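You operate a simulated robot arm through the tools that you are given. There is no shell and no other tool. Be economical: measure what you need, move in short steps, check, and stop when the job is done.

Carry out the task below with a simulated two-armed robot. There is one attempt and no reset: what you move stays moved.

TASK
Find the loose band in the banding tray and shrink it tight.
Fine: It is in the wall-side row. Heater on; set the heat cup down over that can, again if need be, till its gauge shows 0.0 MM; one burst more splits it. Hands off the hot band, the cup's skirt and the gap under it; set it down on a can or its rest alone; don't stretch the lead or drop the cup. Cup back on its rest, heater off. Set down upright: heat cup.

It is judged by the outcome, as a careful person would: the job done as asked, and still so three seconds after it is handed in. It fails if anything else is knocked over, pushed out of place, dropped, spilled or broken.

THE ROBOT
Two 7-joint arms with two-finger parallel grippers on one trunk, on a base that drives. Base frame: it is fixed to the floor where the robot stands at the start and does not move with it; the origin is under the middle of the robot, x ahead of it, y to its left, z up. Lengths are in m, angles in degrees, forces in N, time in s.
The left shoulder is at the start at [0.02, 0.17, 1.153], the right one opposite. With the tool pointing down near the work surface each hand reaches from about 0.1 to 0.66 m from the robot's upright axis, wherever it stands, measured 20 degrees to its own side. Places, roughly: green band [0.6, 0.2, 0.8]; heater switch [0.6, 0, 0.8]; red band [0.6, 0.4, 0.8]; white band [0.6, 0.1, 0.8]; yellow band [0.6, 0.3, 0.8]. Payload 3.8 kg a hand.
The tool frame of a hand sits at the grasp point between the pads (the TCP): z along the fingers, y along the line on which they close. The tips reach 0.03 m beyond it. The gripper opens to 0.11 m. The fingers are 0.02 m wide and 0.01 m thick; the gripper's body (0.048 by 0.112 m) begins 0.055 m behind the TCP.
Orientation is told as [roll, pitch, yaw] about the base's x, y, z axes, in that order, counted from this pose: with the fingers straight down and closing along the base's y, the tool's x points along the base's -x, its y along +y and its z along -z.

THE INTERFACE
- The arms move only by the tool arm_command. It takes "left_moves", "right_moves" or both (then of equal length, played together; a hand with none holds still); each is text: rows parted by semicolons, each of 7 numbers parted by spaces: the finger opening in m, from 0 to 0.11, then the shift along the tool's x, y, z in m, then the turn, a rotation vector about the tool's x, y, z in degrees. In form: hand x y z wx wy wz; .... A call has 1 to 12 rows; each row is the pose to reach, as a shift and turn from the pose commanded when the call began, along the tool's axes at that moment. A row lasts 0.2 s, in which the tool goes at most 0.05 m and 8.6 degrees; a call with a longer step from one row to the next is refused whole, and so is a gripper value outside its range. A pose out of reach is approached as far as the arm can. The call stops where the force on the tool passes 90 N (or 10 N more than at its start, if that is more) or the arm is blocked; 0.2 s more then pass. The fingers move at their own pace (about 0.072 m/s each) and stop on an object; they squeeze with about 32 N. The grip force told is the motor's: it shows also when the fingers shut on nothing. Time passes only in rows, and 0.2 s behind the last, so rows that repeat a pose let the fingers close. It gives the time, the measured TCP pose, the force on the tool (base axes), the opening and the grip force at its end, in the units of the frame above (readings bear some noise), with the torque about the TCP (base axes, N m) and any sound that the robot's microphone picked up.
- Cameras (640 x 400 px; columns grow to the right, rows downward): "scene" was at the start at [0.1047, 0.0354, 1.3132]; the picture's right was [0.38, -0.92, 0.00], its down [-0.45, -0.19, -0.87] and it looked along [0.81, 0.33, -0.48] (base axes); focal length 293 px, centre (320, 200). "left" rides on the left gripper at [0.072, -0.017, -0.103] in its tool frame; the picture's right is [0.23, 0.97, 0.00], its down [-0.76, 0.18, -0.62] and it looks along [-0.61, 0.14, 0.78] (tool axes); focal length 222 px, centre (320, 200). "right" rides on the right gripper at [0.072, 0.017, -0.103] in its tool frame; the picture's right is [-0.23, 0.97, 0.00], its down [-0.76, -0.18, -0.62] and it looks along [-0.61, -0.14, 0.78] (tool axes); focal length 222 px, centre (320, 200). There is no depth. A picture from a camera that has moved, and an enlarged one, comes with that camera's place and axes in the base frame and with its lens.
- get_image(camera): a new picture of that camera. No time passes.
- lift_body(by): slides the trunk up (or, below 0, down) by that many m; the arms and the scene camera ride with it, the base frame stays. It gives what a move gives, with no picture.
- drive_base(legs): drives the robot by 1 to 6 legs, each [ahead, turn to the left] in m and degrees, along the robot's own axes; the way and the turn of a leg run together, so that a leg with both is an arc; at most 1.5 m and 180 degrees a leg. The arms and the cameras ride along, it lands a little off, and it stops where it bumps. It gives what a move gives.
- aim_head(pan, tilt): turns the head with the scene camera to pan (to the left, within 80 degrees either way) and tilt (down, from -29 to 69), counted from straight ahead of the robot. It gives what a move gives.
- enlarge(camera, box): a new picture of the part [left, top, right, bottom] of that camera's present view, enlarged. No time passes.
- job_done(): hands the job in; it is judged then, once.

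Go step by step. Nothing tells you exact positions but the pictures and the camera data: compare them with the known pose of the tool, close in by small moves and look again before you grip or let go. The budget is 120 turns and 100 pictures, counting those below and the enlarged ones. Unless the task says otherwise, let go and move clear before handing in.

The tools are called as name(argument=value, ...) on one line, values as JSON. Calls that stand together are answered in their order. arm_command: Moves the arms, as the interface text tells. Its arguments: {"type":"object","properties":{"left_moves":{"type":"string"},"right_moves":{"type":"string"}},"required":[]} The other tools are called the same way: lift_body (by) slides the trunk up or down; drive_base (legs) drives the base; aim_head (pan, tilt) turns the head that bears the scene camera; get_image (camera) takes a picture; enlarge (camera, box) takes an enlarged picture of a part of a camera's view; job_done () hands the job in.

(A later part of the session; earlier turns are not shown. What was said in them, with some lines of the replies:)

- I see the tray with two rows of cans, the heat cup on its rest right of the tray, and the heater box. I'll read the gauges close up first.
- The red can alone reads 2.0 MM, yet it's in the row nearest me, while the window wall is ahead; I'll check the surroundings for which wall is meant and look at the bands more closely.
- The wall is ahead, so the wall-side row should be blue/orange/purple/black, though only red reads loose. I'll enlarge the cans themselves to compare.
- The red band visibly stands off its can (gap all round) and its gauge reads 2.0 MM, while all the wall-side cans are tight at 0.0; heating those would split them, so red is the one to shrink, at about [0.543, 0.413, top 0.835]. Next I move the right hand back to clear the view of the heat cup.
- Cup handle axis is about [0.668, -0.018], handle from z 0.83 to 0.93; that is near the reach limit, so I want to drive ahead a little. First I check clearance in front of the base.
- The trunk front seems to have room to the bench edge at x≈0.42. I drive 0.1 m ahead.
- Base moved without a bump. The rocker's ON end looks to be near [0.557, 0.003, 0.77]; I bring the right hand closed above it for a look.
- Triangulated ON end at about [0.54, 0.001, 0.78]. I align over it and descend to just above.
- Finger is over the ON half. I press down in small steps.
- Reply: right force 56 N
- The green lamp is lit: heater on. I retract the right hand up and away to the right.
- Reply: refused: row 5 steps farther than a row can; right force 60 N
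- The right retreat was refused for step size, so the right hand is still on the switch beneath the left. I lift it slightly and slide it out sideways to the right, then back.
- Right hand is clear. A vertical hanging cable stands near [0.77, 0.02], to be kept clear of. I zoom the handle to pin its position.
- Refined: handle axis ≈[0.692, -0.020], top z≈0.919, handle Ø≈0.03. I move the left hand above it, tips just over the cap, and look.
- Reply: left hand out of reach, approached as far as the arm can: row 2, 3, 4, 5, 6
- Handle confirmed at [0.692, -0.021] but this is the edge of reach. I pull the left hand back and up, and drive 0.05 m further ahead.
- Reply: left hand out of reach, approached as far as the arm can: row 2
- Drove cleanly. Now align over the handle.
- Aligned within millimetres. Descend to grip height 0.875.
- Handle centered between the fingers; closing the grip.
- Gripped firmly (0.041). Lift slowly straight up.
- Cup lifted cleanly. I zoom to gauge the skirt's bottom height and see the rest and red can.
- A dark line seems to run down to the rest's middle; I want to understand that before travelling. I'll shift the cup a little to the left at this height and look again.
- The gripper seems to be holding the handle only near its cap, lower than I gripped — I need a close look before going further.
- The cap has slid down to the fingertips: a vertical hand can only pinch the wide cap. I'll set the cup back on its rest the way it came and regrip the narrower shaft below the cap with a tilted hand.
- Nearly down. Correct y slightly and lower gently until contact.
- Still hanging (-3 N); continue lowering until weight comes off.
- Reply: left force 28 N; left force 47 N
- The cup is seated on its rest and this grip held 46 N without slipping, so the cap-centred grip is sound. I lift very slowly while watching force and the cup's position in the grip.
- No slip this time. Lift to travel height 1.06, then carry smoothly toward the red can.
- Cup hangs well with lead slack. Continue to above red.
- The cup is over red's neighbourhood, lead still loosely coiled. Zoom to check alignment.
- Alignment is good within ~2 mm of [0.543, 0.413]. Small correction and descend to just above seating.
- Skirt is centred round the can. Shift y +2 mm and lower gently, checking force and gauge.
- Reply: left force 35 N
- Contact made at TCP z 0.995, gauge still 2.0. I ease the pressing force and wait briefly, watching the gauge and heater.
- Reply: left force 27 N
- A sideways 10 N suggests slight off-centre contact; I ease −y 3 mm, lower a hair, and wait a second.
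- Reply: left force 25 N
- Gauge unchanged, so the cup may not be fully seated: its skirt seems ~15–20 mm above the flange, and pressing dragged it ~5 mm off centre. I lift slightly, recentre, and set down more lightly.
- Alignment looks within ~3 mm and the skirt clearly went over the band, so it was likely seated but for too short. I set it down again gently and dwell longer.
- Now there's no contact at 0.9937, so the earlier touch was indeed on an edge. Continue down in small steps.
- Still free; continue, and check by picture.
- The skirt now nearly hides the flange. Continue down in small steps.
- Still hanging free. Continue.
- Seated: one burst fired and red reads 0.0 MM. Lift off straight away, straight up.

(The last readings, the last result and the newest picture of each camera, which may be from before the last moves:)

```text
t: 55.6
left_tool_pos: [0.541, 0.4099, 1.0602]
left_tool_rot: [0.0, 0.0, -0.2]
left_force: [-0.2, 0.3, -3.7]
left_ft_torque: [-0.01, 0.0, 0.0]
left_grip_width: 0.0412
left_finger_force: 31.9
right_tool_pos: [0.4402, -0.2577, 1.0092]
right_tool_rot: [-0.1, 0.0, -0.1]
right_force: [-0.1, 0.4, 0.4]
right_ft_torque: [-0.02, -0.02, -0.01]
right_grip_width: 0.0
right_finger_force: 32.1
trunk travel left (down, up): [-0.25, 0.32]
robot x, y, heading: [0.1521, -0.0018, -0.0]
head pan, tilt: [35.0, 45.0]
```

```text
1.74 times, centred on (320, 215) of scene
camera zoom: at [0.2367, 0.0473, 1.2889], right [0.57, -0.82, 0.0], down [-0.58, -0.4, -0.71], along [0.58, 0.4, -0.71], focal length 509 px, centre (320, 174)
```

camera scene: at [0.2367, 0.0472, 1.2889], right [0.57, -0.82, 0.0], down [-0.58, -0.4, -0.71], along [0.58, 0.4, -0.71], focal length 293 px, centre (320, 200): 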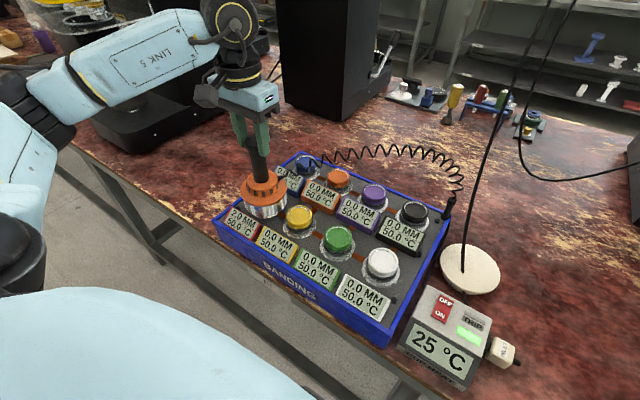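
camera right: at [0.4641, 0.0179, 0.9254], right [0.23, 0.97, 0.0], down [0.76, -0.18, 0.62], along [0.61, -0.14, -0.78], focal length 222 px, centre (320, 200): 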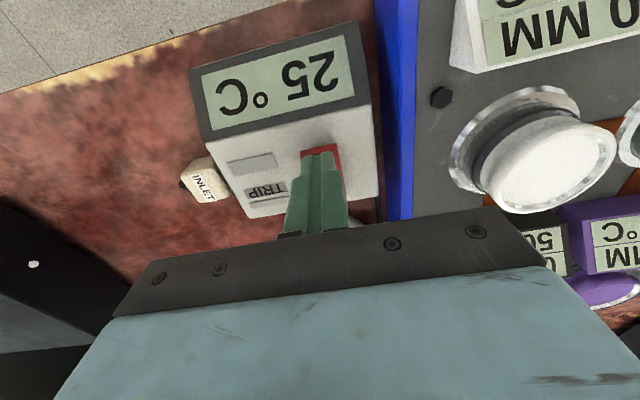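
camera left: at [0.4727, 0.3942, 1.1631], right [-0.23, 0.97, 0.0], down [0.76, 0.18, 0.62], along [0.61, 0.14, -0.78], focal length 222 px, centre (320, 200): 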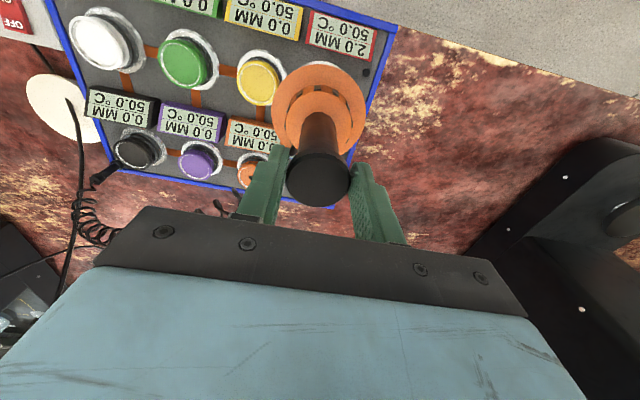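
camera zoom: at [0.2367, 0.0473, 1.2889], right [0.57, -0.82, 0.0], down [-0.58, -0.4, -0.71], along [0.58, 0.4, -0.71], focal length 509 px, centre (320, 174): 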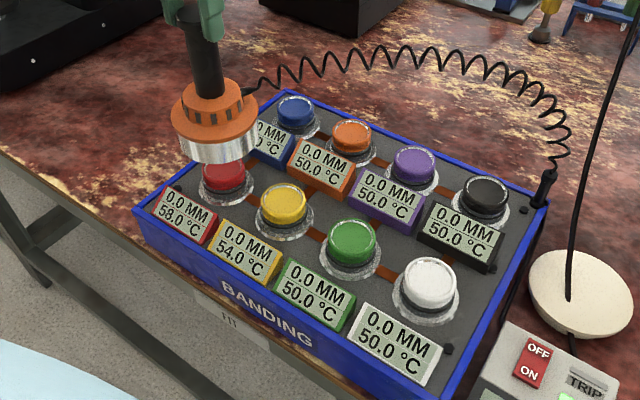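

Red is tight at 0.0 MM. Carry the cup back along the same path toward its rest.

arm_command(left_moves="0 -0.01 -0.028 -0.01 0 0 0; 0 -0.02 -0.058 -0.01 0 0 0; 0 -0.03 -0.088 -0.01 0 0 0; 0 -0.042 -0.118 -0.01 0 0 0; 0 -0.052 -0.148 -0.01 0 0 0; 0 -0.063 -0.178 -0.01 0 0 0; 0 -0.074 -0.208 -0.01 0 0 0; 0 -0.084 -0.235 -0.01 0 0 0; 0 -0.087 -0.24 -0.01 0 0 0")

arm_command(left_moves="0 -0.01 -0.028 0 0 0 0; 0 -0.02 -0.058 0 0 0 0; 0 -0.03 -0.088 0 0 0 0; 0 -0.042 -0.118 0 0 0 0; 0 -0.052 -0.148 0 0 0 0; 0 -0.06 -0.175 0 0 0 0; 0 -0.065 -0.19 0 0 0 0; 0 -0.065 -0.19 0 0 0 0")

aim_head(pan=0, tilt=42)

get_image(camera="scene")

```text
t: 57.6
left_tool_pos: [0.6307, 0.171, 1.0697]
left_tool_rot: [0.0, 0.0, 0.0]
left_force: [0.2, 0.2, -3.6]
left_ft_torque: [0.0, 0.02, 0.02]
left_grip_width: 0.0416
left_finger_force: 32.2
right_tool_pos: [0.4382, -0.2583, 1.0099]
right_tool_rot: [0.0, 0.0, -0.1]
right_force: [-0.2, -0.4, 0.4]
right_ft_torque: [0.0, 0.03, 0.0]
right_grip_width: 0.0001
right_finger_force: 32.0
trunk travel left (down, up): [-0.25, 0.32]
robot x, y, heading: [0.1505, -0.0017, -0.0]
head pan, tilt: [35.0, 45.0]
```

```text
t: 59.4
left_tool_pos: [0.6941, -0.0204, 1.0712]
left_tool_rot: [0.0, 0.0, 0.0]
left_force: [0.0, -0.4, -2.3]
left_ft_torque: [-0.02, 0.04, -0.05]
left_grip_width: 0.0416
left_finger_force: 32.7
right_tool_pos: [0.439, -0.2577, 1.0098]
right_tool_rot: [0.1, 0.0, 0.0]
right_force: [-0.4, -0.7, -0.2]
right_ft_torque: [0.0, -0.06, -0.02]
right_grip_width: 0.0
right_finger_force: 32.3
trunk travel left (down, up): [-0.25, 0.32]
robot x, y, heading: [0.149, -0.0037, -0.2]
head pan, tilt: [35.0, 45.0]
```

```text
t: 60.4
left_tool_pos: [0.6942, -0.0194, 1.0706]
left_tool_rot: [0.0, 0.0, 0.0]
left_force: [-0.2, 0.0, -2.6]
left_ft_torque: [-0.01, 0.03, -0.02]
left_grip_width: 0.0412
left_finger_force: 32.3
right_tool_pos: [0.4389, -0.2589, 1.0098]
right_tool_rot: [0.0, 0.0, -0.1]
right_force: [0.1, -0.7, 0.1]
right_ft_torque: [0.0, 0.01, -0.01]
right_grip_width: 0.0
right_finger_force: 32.1
trunk travel left (down, up): [-0.25, 0.32]
robot x, y, heading: [0.148, -0.0012, -0.4]
head pan, tilt: [0.0, 42.0]
```

```text
36 pictures are left
camera scene: at [0.2537, 0.0005, 1.2932], right [0.0, -1.0, 0.0], down [-0.67, 0.0, -0.74], along [0.74, 0.0, -0.67], focal length 293 px, centre (320, 200)
```

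scene: 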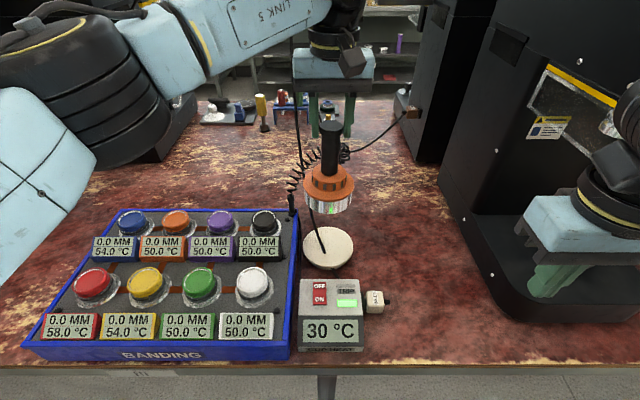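

All gauges read 0.0 and the cup is over its rest. Lower to just above it.

arm_command(left_moves="0 0.001 -0.001 0.035 0 0 0; 0 0.001 -0.001 0.07 0 0 0; 0 0.001 -0.001 0.1 0 0 0; 0 0.001 -0.001 0.125 0 0 0; 0 0.001 -0.001 0.135 0 0 0; 0 0.001 -0.001 0.135 0 0 0")

arm_command(left_moves="0 0 0 0.003 0 0 0; 0 0 0 0.006 0 0 0; 0 0 0 0.006 0 0 0")

enlarge(camera="scene", box=[270, 110, 390, 280])

```text
t: 61.8
left_tool_pos: [0.6931, -0.0205, 0.9356]
left_tool_rot: [0.1, 0.1, 0.0]
left_force: [0.0, 0.6, -2.8]
left_ft_torque: [0.0, 0.05, -0.01]
left_grip_width: 0.0413
left_finger_force: 32.2
right_tool_pos: [0.4387, -0.259, 1.0095]
right_tool_rot: [-0.1, 0.0, -0.2]
right_force: [-0.2, -0.3, -0.5]
right_ft_torque: [0.01, 0.02, 0.03]
right_grip_width: 0.0001
right_finger_force: 32.1
trunk travel left (down, up): [-0.25, 0.32]
robot x, y, heading: [0.1482, 0.0012, 0.1]
head pan, tilt: [0.0, 42.0]
```

```text
t: 62.6
left_tool_pos: [0.6931, -0.0205, 0.9304]
left_tool_rot: [0.0, -0.1, 0.0]
left_force: [-0.6, 0.7, -2.3]
left_ft_torque: [0.02, 0.0, 0.04]
left_grip_width: 0.0416
left_finger_force: 32.0
right_tool_pos: [0.4385, -0.2596, 1.0095]
right_tool_rot: [-0.1, 0.0, -0.2]
right_force: [-0.8, 0.0, 0.0]
right_ft_torque: [0.01, 0.0, 0.02]
right_grip_width: 0.0
right_finger_force: 32.3
trunk travel left (down, up): [-0.25, 0.32]
robot x, y, heading: [0.1525, 0.0058, -0.2]
head pan, tilt: [0.0, 42.0]
```

```text
2.35 times, centred on (330, 195) of scene
camera zoom: at [0.2537, 0.0004, 1.2933], right [0.0, -1.0, 0.0], down [-0.67, 0.0, -0.74], along [0.74, 0.0, -0.67], focal length 689 px, centre (296, 212)
```

zoom: 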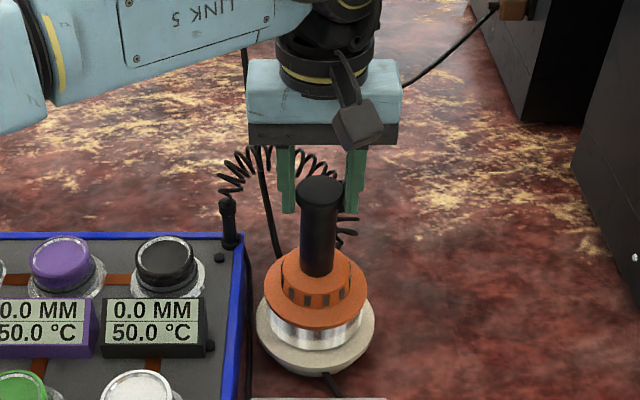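

Close to seated. Lower the last millimetres until weight transfers.

arm_command(left_moves="0 0 0 0.002 0 0 0; 0 0 0 0.004 0 0 0; 0 0 0 0.004 0 0 0")

arm_command(left_moves="0 0 0 0.002 0 0 0; 0 0 0 0.003 0 0 0; 0 0 0 0.003 0 0 0")

```text
t: 63.4
left_tool_pos: [0.6928, -0.0207, 0.9255]
left_tool_rot: [0.1, 0.0, -0.2]
left_force: [0.9, -1.3, -2.6]
left_ft_torque: [-0.02, 0.02, 0.02]
left_grip_width: 0.0412
left_finger_force: 31.5
right_tool_pos: [0.4381, -0.2588, 1.01]
right_tool_rot: [-0.1, 0.0, -0.2]
right_force: [0.4, -0.2, 0.3]
right_ft_torque: [-0.02, 0.0, 0.0]
right_grip_width: 0.0001
right_finger_force: 31.4
trunk travel left (down, up): [-0.25, 0.32]
robot x, y, heading: [0.148, -0.0003, -0.0]
head pan, tilt: [0.0, 42.0]
```

```text
t: 64.2
left_tool_pos: [0.6928, -0.0199, 0.9243]
left_tool_rot: [-0.1, -0.3, -0.1]
left_force: [1.0, 2.4, 13.1]
left_ft_torque: [-0.03, 0.41, -0.06]
left_grip_width: 0.0413
left_finger_force: 32.6
right_tool_pos: [0.4369, -0.2588, 1.0106]
right_tool_rot: [0.0, 0.0, -0.1]
right_force: [0.2, 0.6, -0.4]
right_ft_torque: [-0.03, 0.0, 0.01]
right_grip_width: 0.0
right_finger_force: 32.1
trunk travel left (down, up): [-0.25, 0.32]
robot x, y, heading: [0.1491, 0.0008, -0.2]
head pan, tilt: [0.0, 42.0]
```

Seated at the same height as before. Ease off, open the fingers, and verify before moving up.

arm_command(left_moves="0 0 0 -0.001 0 0 0; 0.05 0 0 -0.001 0 0 0; 0.07 0 0 -0.001 0 0 0; 0.07 0 0 -0.001 0 0 0; 0.07 0 0 -0.001 0 0 0")

enlarge(camera="scene", box=[270, 110, 390, 280])

```text
t: 65.4
left_tool_pos: [0.6929, -0.0209, 0.9225]
left_tool_rot: [0.1, 0.0, -0.1]
left_force: [0.4, -0.1, 0.2]
left_ft_torque: [0.01, 0.01, 0.0]
left_grip_width: 0.0697
left_finger_force: 0.1
right_tool_pos: [0.4383, -0.259, 1.0093]
right_tool_rot: [0.0, 0.0, -0.1]
right_force: [-0.3, 0.4, -0.1]
right_ft_torque: [0.02, -0.02, 0.0]
right_grip_width: 0.0
right_finger_force: 32.0
trunk travel left (down, up): [-0.25, 0.32]
robot x, y, heading: [0.1508, 0.0019, -0.6]
head pan, tilt: [0.0, 42.0]
```

```text
2.35 times, centred on (330, 195) of scene
camera zoom: at [0.2535, 0.0004, 1.2933], right [0.0, -1.0, 0.0], down [-0.67, 0.0, -0.74], along [0.74, 0.0, -0.67], focal length 689 px, centre (296, 212)
```

zoom: 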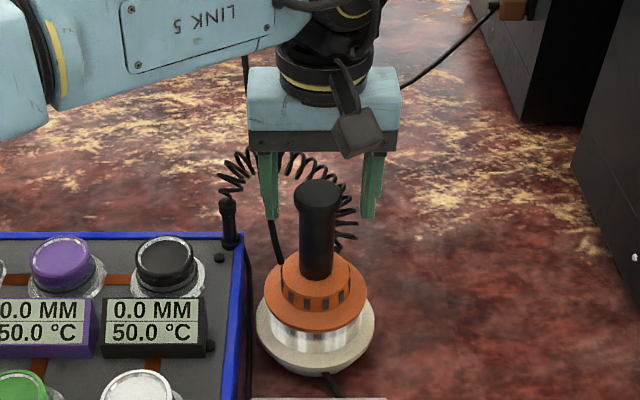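

Cup stands upright on its rest, released. Left hand goes straight up and away to the left.

arm_command(left_moves="0.07 0 0 -0.03 0 0 0; 0.07 0 0 -0.07 0 0 0; 0.07 0 0 -0.11 0 0 0; 0.07 0 0 -0.15 0 0 0; 0.07 0 0 -0.19 0 0 0; 0.07 0.02 0.03 -0.2 0 0 0; 0.07 0.04 0.07 -0.2 0 0 0; 0.07 0.06 0.11 -0.2 0 0 0; 0.07 0.08 0.15 -0.2 0 0 0; 0.07 0.1 0.19 -0.2 0 0 0; 0.07 0.12 0.23 -0.2 0 0 0; 0.07 0.14 0.27 -0.2 0 0 0")

arm_command(right_moves="0 -0.02 0.04 0 0 0 0; 0 -0.04 0.08 0 0 0 0; 0 -0.06 0.12 0 0 0 0; 0 -0.08 0.16 0 0 0 0; 0 -0.1 0.2 0 0 0 0; 0 -0.115 0.24 0 0 0 0; 0 -0.125 0.259 0.02 0 0 0; 0 -0.125 0.259 0.06 0 0 0; 0 -0.125 0.259 0.1 0 0 0; 0 -0.125 0.259 0.12 0 0 0; 0 -0.125 0.259 0.12 0 0 0")

get_image(camera="right")

enlarge(camera="scene", box=[250, 140, 420, 370])

```text
t: 68.0
left_tool_pos: [0.5526, 0.2515, 1.1251]
left_tool_rot: [-0.2, 0.0, 0.0]
left_force: [-0.5, -0.2, -0.1]
left_ft_torque: [-0.04, -0.01, -0.01]
left_grip_width: 0.07
left_finger_force: 0.1
right_tool_pos: [0.4368, -0.2576, 1.0098]
right_tool_rot: [0.0, -0.1, -0.2]
right_force: [0.4, 0.0, -0.3]
right_ft_torque: [0.01, -0.04, 0.01]
right_grip_width: 0.0
right_finger_force: 31.9
trunk travel left (down, up): [-0.25, 0.32]
robot x, y, heading: [0.1525, 0.0005, -0.2]
head pan, tilt: [0.0, 42.0]
```

```text
t: 70.4
left_tool_pos: [0.554, 0.2478, 1.1261]
left_tool_rot: [0.0, -0.1, -0.1]
left_force: [-0.4, -0.3, 0.4]
left_ft_torque: [-0.02, 0.0, 0.01]
left_grip_width: 0.0699
left_finger_force: 0.0
right_tool_pos: [0.5651, 0.0007, 0.8892]
right_tool_rot: [0.0, 0.1, -0.1]
right_force: [-0.6, 0.8, 0.3]
right_ft_torque: [0.0, -0.02, 0.01]
right_grip_width: 0.0
right_finger_force: 32.2
trunk travel left (down, up): [-0.25, 0.32]
robot x, y, heading: [0.1503, -0.005, -0.2]
head pan, tilt: [0.0, 42.0]
```

```text
33 pictures are left
camera right: at [0.4923, 0.0191, 0.9917], right [0.23, 0.97, 0.0], down [0.76, -0.18, 0.62], along [0.61, -0.14, -0.78], focal length 222 px, centre (320, 200)
```

right: 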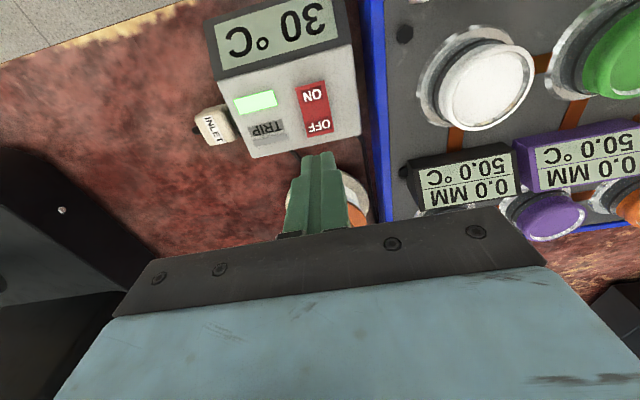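

```text
1.74 times, centred on (335, 255) of scene
camera zoom: at [0.2534, 0.0004, 1.2933], right [0.0, -1.0, 0.0], down [-0.67, 0.0, -0.74], along [0.74, 0.0, -0.67], focal length 509 px, centre (294, 104)
```

zoom: 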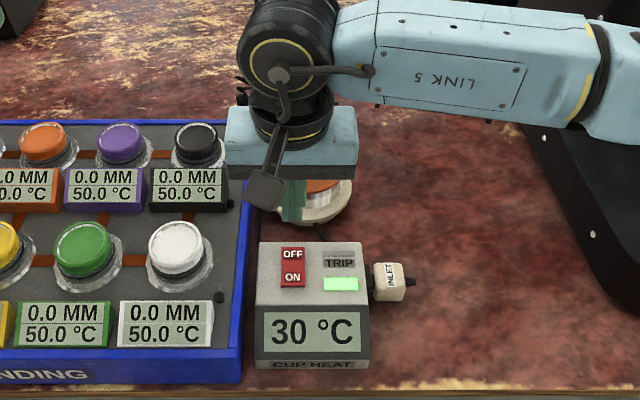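

The OFF end is at about x 0.569, just under the finger. Descend toward it.

arm_command(right_moves="0 -0.004 0.001 0.03 0 0 0; 0 -0.004 0.001 0.05 0 0 0; 0 -0.004 0.001 0.06 0 0 0; 0 -0.004 0.001 0.06 0 0 0")

enlarge(camera="scene", box=[290, 200, 390, 360])

get_image(camera="right")

```text
t: 71.4
left_tool_pos: [0.5536, 0.25, 1.1247]
left_tool_rot: [0.0, 0.0, -0.1]
left_force: [-0.1, -0.4, -0.5]
left_ft_torque: [0.03, 0.03, 0.02]
left_grip_width: 0.0698
left_finger_force: 0.1
right_tool_pos: [0.5683, 0.0023, 0.829]
right_tool_rot: [0.0, 0.0, -0.2]
right_force: [-0.5, 0.1, 0.1]
right_ft_torque: [-0.01, 0.0, -0.02]
right_grip_width: 0.0
right_finger_force: 31.9
trunk travel left (down, up): [-0.25, 0.32]
robot x, y, heading: [0.1495, -0.0019, 0.0]
head pan, tilt: [0.0, 42.0]
```

```text
2.50 times, centred on (340, 280) of scene
camera zoom: at [0.2534, 0.0004, 1.2933], right [0.0, -1.0, 0.0], down [-0.67, 0.0, -0.74], along [0.74, 0.0, -0.67], focal length 732 px, centre (270, 0)
```

zoom: 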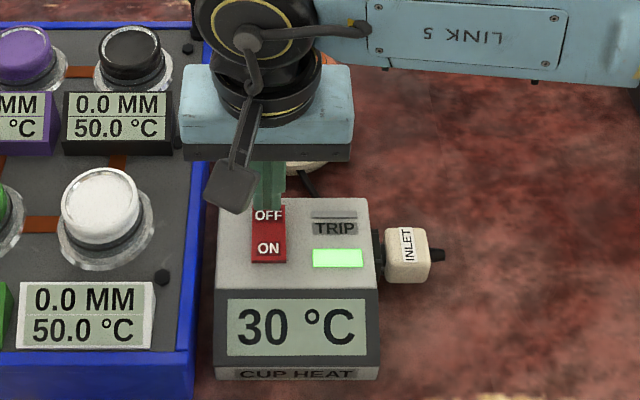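

```text
30 pictures are left
camera right: at [0.4965, 0.0195, 0.9315], right [0.23, 0.97, 0.0], down [0.76, -0.18, 0.62], along [0.61, -0.14, -0.78], focal length 222 px, centre (320, 200)
```

right: 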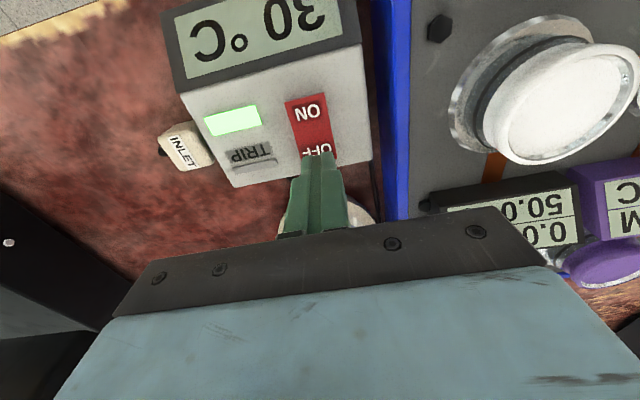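

Finger is above the OFF half; press gently.

arm_command(right_moves="0 0 0 0.005 0 0 0; 0 0 0 0.01 0 0 0; 0 0 0 0.014 0 0 0; 0 0 0 0.014 0 0 0")

enlarge(camera="scene", box=[290, 200, 390, 360])

```text
t: 72.4
left_tool_pos: [0.5538, 0.2488, 1.1257]
left_tool_rot: [0.1, 0.0, -0.1]
left_force: [-0.2, 0.7, -0.1]
left_ft_torque: [0.01, 0.02, -0.02]
left_grip_width: 0.0702
left_finger_force: 0.0
right_tool_pos: [0.5692, 0.0011, 0.8164]
right_tool_rot: [0.0, -0.1, -0.2]
right_force: [1.7, -0.5, 4.8]
right_ft_torque: [-0.03, 0.02, 0.09]
right_grip_width: 0.0
right_finger_force: 31.9
trunk travel left (down, up): [-0.25, 0.32]
robot x, y, heading: [0.1455, 0.0039, -0.1]
head pan, tilt: [0.0, 42.0]
```

```text
2.50 times, centred on (340, 280) of scene
camera zoom: at [0.2533, 0.0003, 1.2934], right [0.0, -1.0, 0.0], down [-0.67, 0.0, -0.74], along [0.74, 0.0, -0.67], focal length 732 px, centre (270, 0)
```

zoom: 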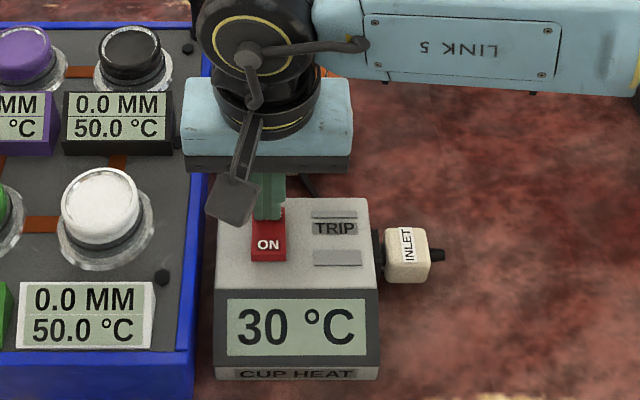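

The lamp is out: heater off. Retract the right hand up and away to the right.

arm_command(right_moves="0 0 0 -0.03 0 0 0; 0 0.005 0 -0.07 0 0 0; 0 0.015 0 -0.11 0 0 0; 0 0.03 -0.02 -0.14 0 0 0; 0 0.05 -0.05 -0.16 0 0 0; 0 0.07 -0.09 -0.17 0 0 0; 0 0.09 -0.13 -0.18 0 0 0; 0 0.11 -0.17 -0.19 0 0 0; 0 0.13 -0.21 -0.19 0 0 0; 0 0.14 -0.25 -0.19 0 0 0; 0 0.14 -0.25 -0.19 0 0 0")

aim_head(pan=15, tilt=45)

get_image(camera="scene")

enlarge(camera="scene", box=[130, 130, 400, 340])

```text
t: 74.8
left_tool_pos: [0.5548, 0.2497, 1.125]
left_tool_rot: [0.0, 0.0, 0.0]
left_force: [0.3, 0.4, 0.2]
left_ft_torque: [-0.01, 0.02, 0.01]
left_grip_width: 0.07
left_finger_force: 0.1
right_tool_pos: [0.4264, -0.2481, 1.0069]
right_tool_rot: [0.0, 0.1, 0.0]
right_force: [-1.0, -0.2, -0.1]
right_ft_torque: [-0.05, 0.01, 0.0]
right_grip_width: 0.0
right_finger_force: 32.2
trunk travel left (down, up): [-0.25, 0.32]
robot x, y, heading: [0.149, -0.0013, -0.5]
head pan, tilt: [0.0, 42.0]
```

```text
t: 75.6
left_tool_pos: [0.5542, 0.2486, 1.1262]
left_tool_rot: [0.0, 0.0, -0.1]
left_force: [0.2, -1.0, 0.2]
left_ft_torque: [-0.01, -0.03, 0.0]
left_grip_width: 0.0698
left_finger_force: 0.0
right_tool_pos: [0.4264, -0.2469, 1.0062]
right_tool_rot: [0.0, 0.0, -0.1]
right_force: [0.4, 0.1, 1.2]
right_ft_torque: [0.0, -0.02, 0.02]
right_grip_width: 0.0
right_finger_force: 32.1
trunk travel left (down, up): [-0.25, 0.32]
robot x, y, heading: [0.1471, -0.0007, 0.1]
head pan, tilt: [15.0, 45.0]
```

```text
28 pictures are left
camera scene: at [0.2485, 0.0215, 1.289], right [0.26, -0.97, 0.0], down [-0.68, -0.18, -0.71], along [0.68, 0.18, -0.71], focal length 293 px, centre (320, 200)
```

scene: 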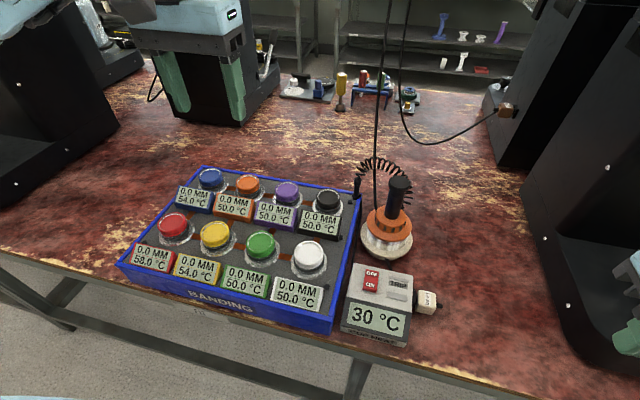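

```text
1.90 times, centred on (265, 235) of scene
camera zoom: at [0.2485, 0.0215, 1.289], right [0.26, -0.97, 0.0], down [-0.68, -0.18, -0.71], along [0.68, 0.18, -0.71], focal length 558 px, centre (425, 133)
```

zoom: 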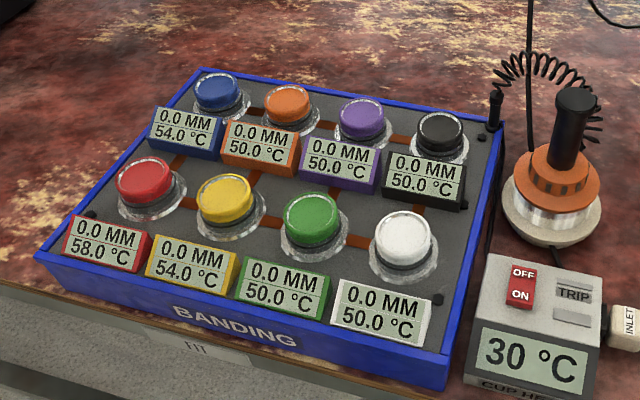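

All the gauges read 0.0 MM, the red band is snug, the cup stands upright on its rest, the heater is off and both hands are clear. Handing in.

job_done()

```text
The job is handed in.
```

The loose band is tight: I shrank the red one with a single burst, and its gauge went from 2.0 to 0.0 MM.

- **Which row:** Your note said the loose band was in the wall-side row, but those four all read 0.0 MM. Red, in the row nearest the robot, was the only one reading 2.0 MM and was visibly loose, so I heated that one instead.
- **Cup slip:** On the first lift the cup's handle slid about 5 cm in the grip, but I didn't drop it. I set it back on its rest and checked the hold before carrying it over.
- **Off-centre touch:** My first try at the red can landed the cup slightly off-centre and pressed with about 34 N. No burst fired, so I lifted, recentred and set it down properly.
- **State at hand-in:** The cup was upright on its rest, the heater was off, all the other bands still read 0.0 MM, and both hands were clear.
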